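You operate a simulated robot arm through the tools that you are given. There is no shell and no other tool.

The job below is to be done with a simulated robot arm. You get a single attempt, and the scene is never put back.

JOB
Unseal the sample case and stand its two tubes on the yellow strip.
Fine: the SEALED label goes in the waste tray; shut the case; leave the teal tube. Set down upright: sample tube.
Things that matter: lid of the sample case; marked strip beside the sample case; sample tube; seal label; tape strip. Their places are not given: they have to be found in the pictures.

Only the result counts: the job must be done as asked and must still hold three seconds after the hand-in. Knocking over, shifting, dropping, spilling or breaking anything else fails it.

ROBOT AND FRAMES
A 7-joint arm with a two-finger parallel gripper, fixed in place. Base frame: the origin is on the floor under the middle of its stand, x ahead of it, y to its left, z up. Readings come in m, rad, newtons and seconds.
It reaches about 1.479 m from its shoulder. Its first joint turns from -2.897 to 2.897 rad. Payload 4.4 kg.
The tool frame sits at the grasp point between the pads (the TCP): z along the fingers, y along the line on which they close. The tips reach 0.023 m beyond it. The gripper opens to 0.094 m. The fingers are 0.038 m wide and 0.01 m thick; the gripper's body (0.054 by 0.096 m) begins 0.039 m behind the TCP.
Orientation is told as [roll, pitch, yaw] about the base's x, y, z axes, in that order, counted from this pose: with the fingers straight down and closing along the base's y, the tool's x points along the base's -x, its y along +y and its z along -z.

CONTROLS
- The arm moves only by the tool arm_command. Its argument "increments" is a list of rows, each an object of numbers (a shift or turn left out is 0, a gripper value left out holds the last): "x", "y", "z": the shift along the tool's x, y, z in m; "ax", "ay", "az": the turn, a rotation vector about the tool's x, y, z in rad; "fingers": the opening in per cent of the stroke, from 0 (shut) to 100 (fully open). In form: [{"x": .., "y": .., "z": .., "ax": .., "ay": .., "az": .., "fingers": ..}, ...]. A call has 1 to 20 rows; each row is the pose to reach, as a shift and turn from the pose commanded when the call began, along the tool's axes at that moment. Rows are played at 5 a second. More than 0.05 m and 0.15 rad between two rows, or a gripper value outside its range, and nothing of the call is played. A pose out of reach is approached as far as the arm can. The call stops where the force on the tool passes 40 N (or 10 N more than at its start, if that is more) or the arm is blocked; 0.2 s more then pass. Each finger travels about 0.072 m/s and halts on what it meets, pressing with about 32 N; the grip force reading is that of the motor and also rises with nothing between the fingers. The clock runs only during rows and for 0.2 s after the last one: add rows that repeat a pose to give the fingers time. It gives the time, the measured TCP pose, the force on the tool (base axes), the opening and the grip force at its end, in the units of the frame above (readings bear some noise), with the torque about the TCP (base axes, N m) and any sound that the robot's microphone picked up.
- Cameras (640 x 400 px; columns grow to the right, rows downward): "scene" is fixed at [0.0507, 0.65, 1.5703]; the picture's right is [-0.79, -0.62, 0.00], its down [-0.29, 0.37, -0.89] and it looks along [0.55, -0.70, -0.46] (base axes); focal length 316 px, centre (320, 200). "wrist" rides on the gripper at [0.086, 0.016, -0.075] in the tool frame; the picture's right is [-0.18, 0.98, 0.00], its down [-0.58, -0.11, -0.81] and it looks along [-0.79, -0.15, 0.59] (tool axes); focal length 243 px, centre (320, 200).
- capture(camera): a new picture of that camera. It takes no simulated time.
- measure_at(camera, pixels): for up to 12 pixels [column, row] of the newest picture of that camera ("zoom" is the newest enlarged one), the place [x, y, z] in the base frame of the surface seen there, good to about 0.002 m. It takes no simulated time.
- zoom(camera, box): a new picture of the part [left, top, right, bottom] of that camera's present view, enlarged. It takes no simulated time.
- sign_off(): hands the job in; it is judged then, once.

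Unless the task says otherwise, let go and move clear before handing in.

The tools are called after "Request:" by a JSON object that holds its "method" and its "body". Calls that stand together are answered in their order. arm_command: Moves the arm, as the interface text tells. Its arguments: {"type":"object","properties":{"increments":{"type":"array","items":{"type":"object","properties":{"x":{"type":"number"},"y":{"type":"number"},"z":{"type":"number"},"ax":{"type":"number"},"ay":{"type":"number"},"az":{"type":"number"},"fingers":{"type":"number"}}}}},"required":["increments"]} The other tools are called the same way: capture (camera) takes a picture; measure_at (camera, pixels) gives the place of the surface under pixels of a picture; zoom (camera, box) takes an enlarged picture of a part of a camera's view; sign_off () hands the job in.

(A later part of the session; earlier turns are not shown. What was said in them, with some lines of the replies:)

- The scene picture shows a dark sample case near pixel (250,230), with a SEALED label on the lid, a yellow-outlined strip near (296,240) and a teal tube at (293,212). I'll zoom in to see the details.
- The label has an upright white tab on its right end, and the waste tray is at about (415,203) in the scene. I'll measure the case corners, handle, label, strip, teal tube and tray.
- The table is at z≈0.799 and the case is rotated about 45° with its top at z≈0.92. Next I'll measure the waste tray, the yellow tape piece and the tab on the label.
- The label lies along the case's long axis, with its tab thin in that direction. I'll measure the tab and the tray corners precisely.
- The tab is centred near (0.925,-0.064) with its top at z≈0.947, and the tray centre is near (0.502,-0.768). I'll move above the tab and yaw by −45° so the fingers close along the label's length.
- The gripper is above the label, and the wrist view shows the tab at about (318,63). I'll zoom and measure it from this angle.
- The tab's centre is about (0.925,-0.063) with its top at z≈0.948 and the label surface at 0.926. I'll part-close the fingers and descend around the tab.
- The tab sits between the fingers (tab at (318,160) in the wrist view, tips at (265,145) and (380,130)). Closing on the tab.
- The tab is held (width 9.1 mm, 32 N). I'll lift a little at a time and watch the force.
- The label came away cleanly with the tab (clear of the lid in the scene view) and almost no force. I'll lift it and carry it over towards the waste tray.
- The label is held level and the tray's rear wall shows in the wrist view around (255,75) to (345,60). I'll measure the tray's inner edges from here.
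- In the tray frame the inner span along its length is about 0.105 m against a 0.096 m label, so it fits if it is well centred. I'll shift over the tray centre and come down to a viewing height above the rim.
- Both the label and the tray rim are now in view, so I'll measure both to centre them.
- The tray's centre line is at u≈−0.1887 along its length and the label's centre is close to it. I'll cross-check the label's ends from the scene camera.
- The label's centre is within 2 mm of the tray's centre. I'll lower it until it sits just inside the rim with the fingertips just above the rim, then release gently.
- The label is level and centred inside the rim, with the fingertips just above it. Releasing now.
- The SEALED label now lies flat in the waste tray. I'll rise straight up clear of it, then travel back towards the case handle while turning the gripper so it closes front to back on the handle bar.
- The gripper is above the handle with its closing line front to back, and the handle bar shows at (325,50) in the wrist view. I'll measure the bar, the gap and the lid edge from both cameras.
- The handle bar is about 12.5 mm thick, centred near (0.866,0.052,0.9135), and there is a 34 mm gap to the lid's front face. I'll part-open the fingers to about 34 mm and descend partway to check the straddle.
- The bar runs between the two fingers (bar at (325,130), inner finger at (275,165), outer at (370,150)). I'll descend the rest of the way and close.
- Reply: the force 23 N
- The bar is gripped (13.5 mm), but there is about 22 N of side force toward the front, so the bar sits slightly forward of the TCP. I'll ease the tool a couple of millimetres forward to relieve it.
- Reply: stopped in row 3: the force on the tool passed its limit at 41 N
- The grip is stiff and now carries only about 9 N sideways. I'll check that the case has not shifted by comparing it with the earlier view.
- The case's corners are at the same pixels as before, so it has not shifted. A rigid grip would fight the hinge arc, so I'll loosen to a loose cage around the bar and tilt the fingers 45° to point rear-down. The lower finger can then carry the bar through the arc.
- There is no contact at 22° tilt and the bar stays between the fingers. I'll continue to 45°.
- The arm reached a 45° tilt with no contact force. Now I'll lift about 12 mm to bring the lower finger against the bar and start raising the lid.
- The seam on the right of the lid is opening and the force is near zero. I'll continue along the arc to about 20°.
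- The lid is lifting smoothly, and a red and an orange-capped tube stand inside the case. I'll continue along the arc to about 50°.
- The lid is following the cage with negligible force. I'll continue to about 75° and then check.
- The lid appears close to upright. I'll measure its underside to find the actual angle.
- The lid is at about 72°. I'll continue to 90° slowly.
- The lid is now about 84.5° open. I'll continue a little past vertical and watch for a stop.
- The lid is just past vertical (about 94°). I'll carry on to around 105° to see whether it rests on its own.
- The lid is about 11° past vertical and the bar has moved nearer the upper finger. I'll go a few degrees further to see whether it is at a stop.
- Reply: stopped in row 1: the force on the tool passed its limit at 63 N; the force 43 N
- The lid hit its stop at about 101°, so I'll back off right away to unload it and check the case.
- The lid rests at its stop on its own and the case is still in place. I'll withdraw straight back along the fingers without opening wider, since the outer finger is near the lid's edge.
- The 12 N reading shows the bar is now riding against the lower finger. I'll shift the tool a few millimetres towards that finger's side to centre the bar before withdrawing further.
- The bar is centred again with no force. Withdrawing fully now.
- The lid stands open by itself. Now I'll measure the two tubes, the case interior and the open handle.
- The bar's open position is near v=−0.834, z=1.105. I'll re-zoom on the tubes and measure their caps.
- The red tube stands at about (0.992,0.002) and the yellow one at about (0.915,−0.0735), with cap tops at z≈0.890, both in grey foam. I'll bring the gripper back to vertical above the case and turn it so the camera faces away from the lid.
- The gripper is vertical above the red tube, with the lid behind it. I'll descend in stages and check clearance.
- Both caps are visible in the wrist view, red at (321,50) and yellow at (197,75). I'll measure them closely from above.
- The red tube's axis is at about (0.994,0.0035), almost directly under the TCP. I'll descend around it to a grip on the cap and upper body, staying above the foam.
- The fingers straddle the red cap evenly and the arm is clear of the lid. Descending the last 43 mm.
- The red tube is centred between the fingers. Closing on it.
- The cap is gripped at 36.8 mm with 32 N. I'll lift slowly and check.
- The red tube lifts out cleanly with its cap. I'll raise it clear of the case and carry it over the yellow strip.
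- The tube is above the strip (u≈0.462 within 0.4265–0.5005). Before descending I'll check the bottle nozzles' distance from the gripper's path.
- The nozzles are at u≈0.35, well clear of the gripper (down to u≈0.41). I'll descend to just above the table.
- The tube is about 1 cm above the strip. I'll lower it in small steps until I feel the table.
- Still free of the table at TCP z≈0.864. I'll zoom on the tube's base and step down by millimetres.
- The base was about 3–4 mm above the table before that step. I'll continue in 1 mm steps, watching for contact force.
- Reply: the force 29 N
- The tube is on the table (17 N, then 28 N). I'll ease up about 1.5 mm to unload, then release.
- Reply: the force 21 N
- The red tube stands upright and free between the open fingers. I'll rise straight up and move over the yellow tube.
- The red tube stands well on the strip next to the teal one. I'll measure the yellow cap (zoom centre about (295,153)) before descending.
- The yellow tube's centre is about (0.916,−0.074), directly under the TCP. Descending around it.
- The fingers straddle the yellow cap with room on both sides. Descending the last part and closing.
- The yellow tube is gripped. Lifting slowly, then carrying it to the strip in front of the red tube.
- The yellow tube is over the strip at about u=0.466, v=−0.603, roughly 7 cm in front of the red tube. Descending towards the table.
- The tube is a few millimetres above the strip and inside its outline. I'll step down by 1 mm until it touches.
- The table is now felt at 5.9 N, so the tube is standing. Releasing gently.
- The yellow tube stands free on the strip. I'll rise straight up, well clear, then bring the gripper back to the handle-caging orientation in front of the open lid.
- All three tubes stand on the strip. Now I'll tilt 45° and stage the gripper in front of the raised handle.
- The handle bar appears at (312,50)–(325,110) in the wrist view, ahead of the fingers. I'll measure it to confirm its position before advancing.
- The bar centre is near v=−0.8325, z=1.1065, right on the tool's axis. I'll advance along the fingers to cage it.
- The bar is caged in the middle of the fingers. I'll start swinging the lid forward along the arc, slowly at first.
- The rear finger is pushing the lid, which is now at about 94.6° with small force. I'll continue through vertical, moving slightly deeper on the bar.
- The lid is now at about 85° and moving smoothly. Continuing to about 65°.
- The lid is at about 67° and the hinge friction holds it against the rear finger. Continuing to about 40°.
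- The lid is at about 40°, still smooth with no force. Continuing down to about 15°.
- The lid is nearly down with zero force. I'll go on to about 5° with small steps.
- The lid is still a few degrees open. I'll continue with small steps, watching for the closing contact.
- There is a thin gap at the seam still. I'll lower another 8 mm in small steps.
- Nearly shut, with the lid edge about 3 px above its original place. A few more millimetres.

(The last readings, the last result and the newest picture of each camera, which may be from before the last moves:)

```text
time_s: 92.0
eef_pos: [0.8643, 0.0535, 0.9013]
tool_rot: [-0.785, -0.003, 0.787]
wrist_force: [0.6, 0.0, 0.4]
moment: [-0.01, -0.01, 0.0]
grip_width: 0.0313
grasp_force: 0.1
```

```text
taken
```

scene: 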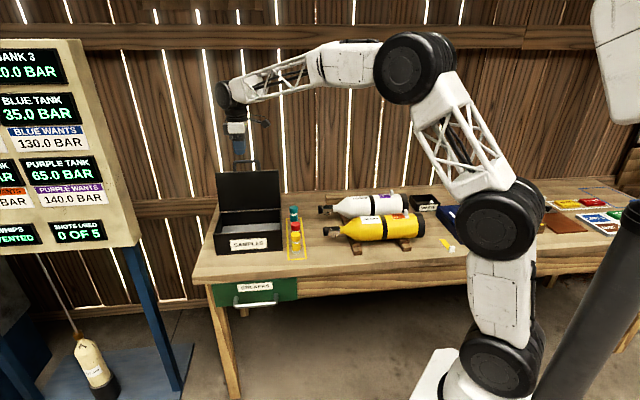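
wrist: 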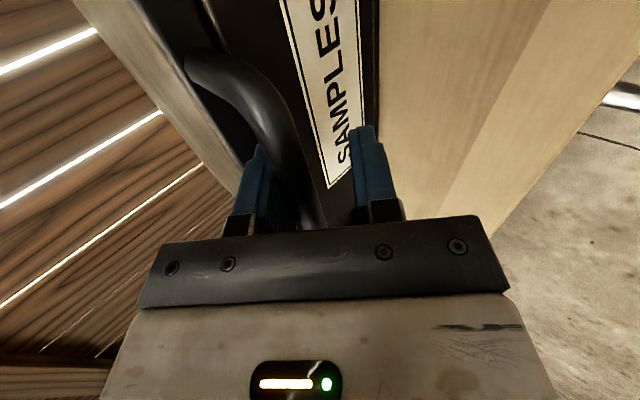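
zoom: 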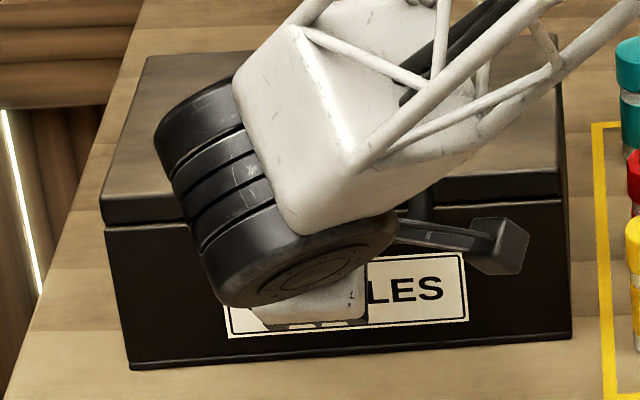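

By geometry the lid should be at its seat now. I'll press one or two millimetres more to feel the seat.

Request:
{"method": "arm_command", "body": {"increments": [{"y": 0.0004, "z": 0.0004, "fingers": 33}, {"y": 0.0008, "z": 0.0008, "fingers": 33}, {"y": 0.0008, "z": 0.0008, "fingers": 33}]}}

Request:
{"method": "arm_command", "body": {"increments": [{"y": 0.0004, "z": 0.0004, "fingers": 33}, {"y": 0.0008, "z": 0.0008, "fingers": 33}, {"y": 0.0008, "z": 0.0008, "fingers": 33}]}}

Request:
{"method": "zoom", "body": {"camera": "scene", "box": [205, 200, 285, 260]}}

```text
time_s: 92.8
eef_pos: [0.864, 0.0549, 0.9016]
tool_rot: [-0.783, -0.002, 0.785]
wrist_force: [1.2, -0.5, 1.0]
moment: [-0.01, 0.05, -0.01]
grip_width: 0.0314
grasp_force: 0.4
```

```text
time_s: 93.6
eef_pos: [0.8649, 0.0558, 0.9016]
tool_rot: [-0.785, -0.004, 0.785]
wrist_force: [0.2, -1.7, 1.8]
moment: [0.02, 0.02, 0.05]
grip_width: 0.0321
grasp_force: 1.2
```

```text
6.67 times, centred on (245, 230) of scene
```

zoom: 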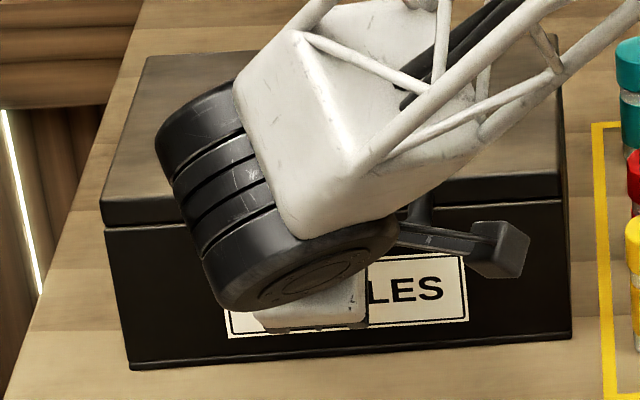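

The finger is now pressing on a seated bar (grip width rising, about 2 N). I'll verify the lid height by measurement.

Request:
{"method": "measure_at", "body": {"camera": "zoom", "pixels": [[125, 160], [110, 195], [110, 213], [545, 160], [550, 180], [150, 65], [556, 45], [130, 365], [566, 335], [115, 240]]}}

```text
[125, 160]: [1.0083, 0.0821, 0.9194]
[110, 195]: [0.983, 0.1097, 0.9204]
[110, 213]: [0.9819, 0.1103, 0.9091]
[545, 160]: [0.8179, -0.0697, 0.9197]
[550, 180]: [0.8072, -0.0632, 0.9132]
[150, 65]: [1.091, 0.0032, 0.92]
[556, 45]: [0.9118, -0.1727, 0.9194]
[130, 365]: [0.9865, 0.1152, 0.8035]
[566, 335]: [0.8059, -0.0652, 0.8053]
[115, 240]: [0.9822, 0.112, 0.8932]
```

The lid is level at z≈0.920 front and back, so the case is shut and has not moved. I'll centre the fingers around the bar, then withdraw along the fingers.

Request:
{"method": "arm_command", "body": {"increments": [{"y": -0.003, "fingers": 33}, {"y": -0.006, "fingers": 33}, {"y": -0.009, "fingers": 33}, {"y": -0.009, "fingers": 33}]}}

Request:
{"method": "capture", "body": {"camera": "wrist"}}

Request:
{"method": "zoom", "body": {"camera": "scene", "box": [205, 200, 285, 260]}}

```text
time_s: 94.6
eef_pos: [0.8691, 0.05, 0.9069]
tool_rot: [-0.784, -0.004, 0.785]
wrist_force: [-0.2, -0.6, 0.2]
moment: [0.02, 0.0, -0.01]
grip_width: 0.031
grasp_force: 0.1
```

```text
taken
```

wrist: 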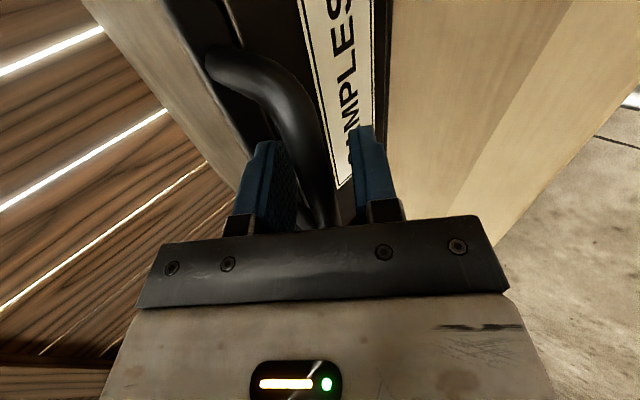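

```text
6.67 times, centred on (245, 230) of scene
```

zoom: 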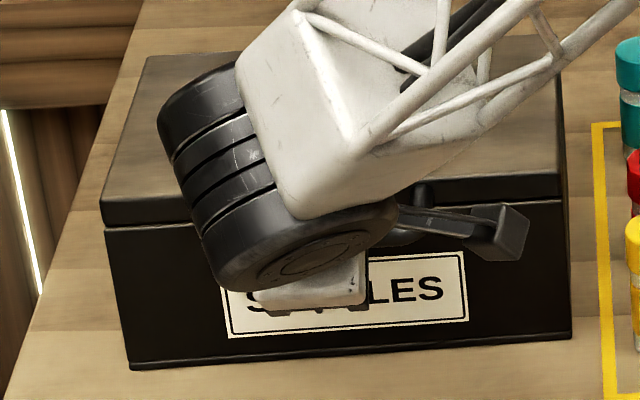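

The fingers are free of the bar with zero force. Withdrawing straight back along the finger direction.

Request:
{"method": "arm_command", "body": {"increments": [{"z": -0.008, "fingers": 33}, {"z": -0.018, "fingers": 33}, {"z": -0.03, "fingers": 33}, {"z": -0.05, "fingers": 33}, {"z": -0.08, "fingers": 33}, {"z": -0.12, "fingers": 33}]}}

Request:
{"method": "capture", "body": {"camera": "scene"}}

Request:
{"method": "zoom", "body": {"camera": "scene", "box": [200, 180, 340, 270]}}

```text
time_s: 96.0
eef_pos: [0.8094, 0.1131, 0.9921]
tool_rot: [-0.784, -0.001, 0.783]
wrist_force: [-1.1, 0.4, 0.3]
moment: [-0.01, 0.0, -0.06]
grip_width: 0.031
grasp_force: 0.1
```

```text
taken
```

scene: 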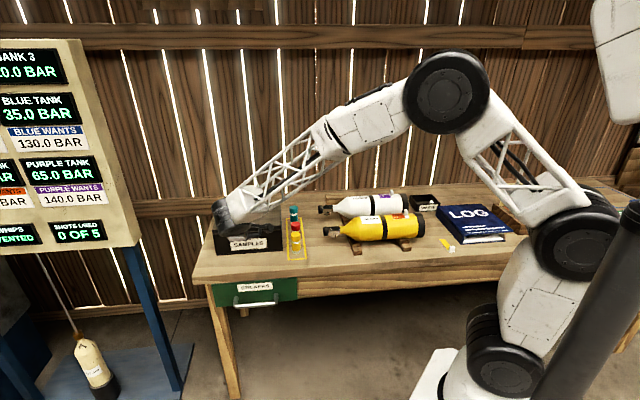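

```text
4.44 times, centred on (270, 225) of scene
```

zoom: 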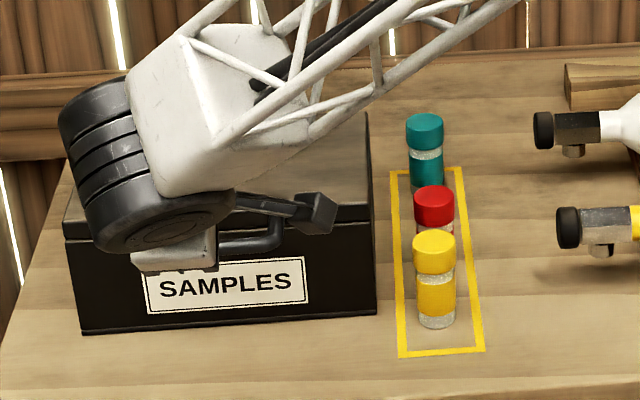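

The handle is released and the lid stays shut. I'll raise the arm well clear and bring it upright before the final check.

Request:
{"method": "arm_command", "body": {"increments": [{"y": -0.028, "z": -0.028, "fingers": 33}, {"y": -0.056, "z": -0.056, "ax": -0.1, "fingers": 33}, {"y": -0.085, "z": -0.085, "ax": -0.2, "fingers": 33}, {"y": -0.113, "z": -0.113, "ax": -0.33, "fingers": 33}, {"y": -0.141, "z": -0.141, "ax": -0.46, "fingers": 33}, {"y": -0.17, "z": -0.17, "ax": -0.6, "fingers": 33}, {"y": -0.19, "z": -0.19, "ax": -0.7, "fingers": 33}, {"y": -0.2, "z": -0.2, "ax": -0.785, "fingers": 33}, {"y": -0.2, "z": -0.2, "ax": -0.785, "fingers": 33}]}}

Request:
{"method": "capture", "body": {"camera": "scene"}}

Request:
{"method": "zoom", "body": {"camera": "scene", "box": [200, 180, 340, 270]}}

Request:
{"method": "measure_at", "body": {"camera": "zoom", "pixels": [[434, 195], [434, 225], [434, 240], [436, 322], [424, 120], [425, 150], [90, 235], [360, 195], [75, 210], [412, 245], [455, 245], [360, 130]]}}

Request:
{"method": "zoom", "body": {"camera": "scene", "box": [380, 170, 480, 260]}}

```text
time_s: 98.0
eef_pos: [0.8092, 0.1096, 1.2758]
tool_rot: [0.001, -0.003, 0.786]
wrist_force: [-0.6, -0.1, 0.0]
moment: [0.01, -0.02, 0.01]
grip_width: 0.0308
grasp_force: 0.1
```

```text
taken
```

scene: 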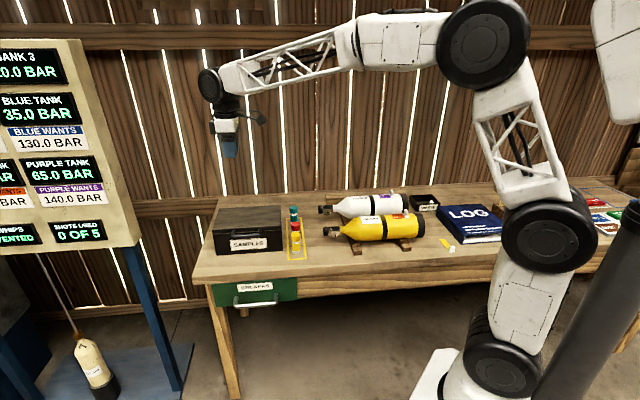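

```text
4.44 times, centred on (270, 225) of scene
```

zoom: 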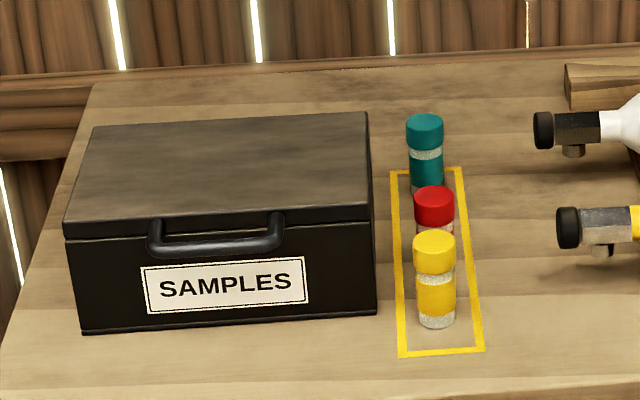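

```text
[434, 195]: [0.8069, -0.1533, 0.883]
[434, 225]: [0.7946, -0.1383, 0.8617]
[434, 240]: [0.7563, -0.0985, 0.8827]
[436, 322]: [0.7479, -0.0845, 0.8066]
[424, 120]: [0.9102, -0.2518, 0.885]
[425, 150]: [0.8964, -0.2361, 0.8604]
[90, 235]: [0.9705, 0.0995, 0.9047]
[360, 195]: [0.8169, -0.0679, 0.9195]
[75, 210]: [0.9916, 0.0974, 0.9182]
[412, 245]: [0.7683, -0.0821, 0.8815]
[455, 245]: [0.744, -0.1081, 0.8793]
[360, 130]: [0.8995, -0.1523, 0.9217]
```

```text
4.44 times, centred on (430, 215) of scene
```

zoom: 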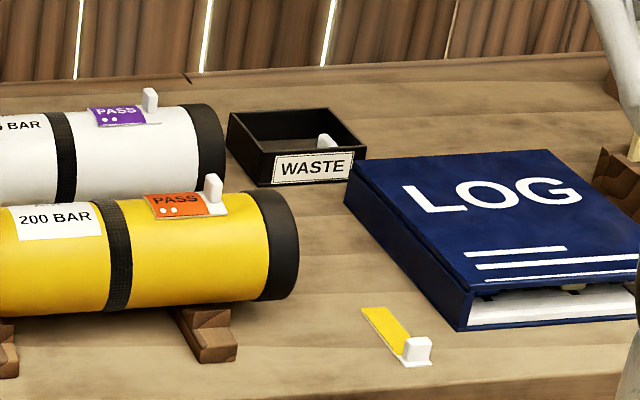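

The final view shows:
- The case is shut, with its lid level at z≈0.92.
- The red tube stands at about (0.807,−0.153) and the yellow at about (0.756,−0.097), both inside the yellow outline.
- The teal tube is where it was.
- The label's tab is visible in the waste tray at zoom (325,142), and the arm is clear.

Handing in.

Request:
{"method": "sign_off", "body": {}}

```text
The job is handed in.
```

The job is handed in; I haven't seen a verdict. At the last look before hand-in everything was in place and the arm was clear:

- **SEALED label:** it is peeled off the lid and lies flat in the waste tray.
- **Tubes:** the red and yellow tubes from the case stand upright inside the yellow strip. The teal tube is where it was.
- **Case:** the lid is shut and level, and the case measured in the same place as before.

While opening the lid I pushed it against its stop, which briefly read 63 N. I backed off straight away and the case had not moved. I left the loose yellow tape strip further along the bench alone, since nothing in the job called for moving it.
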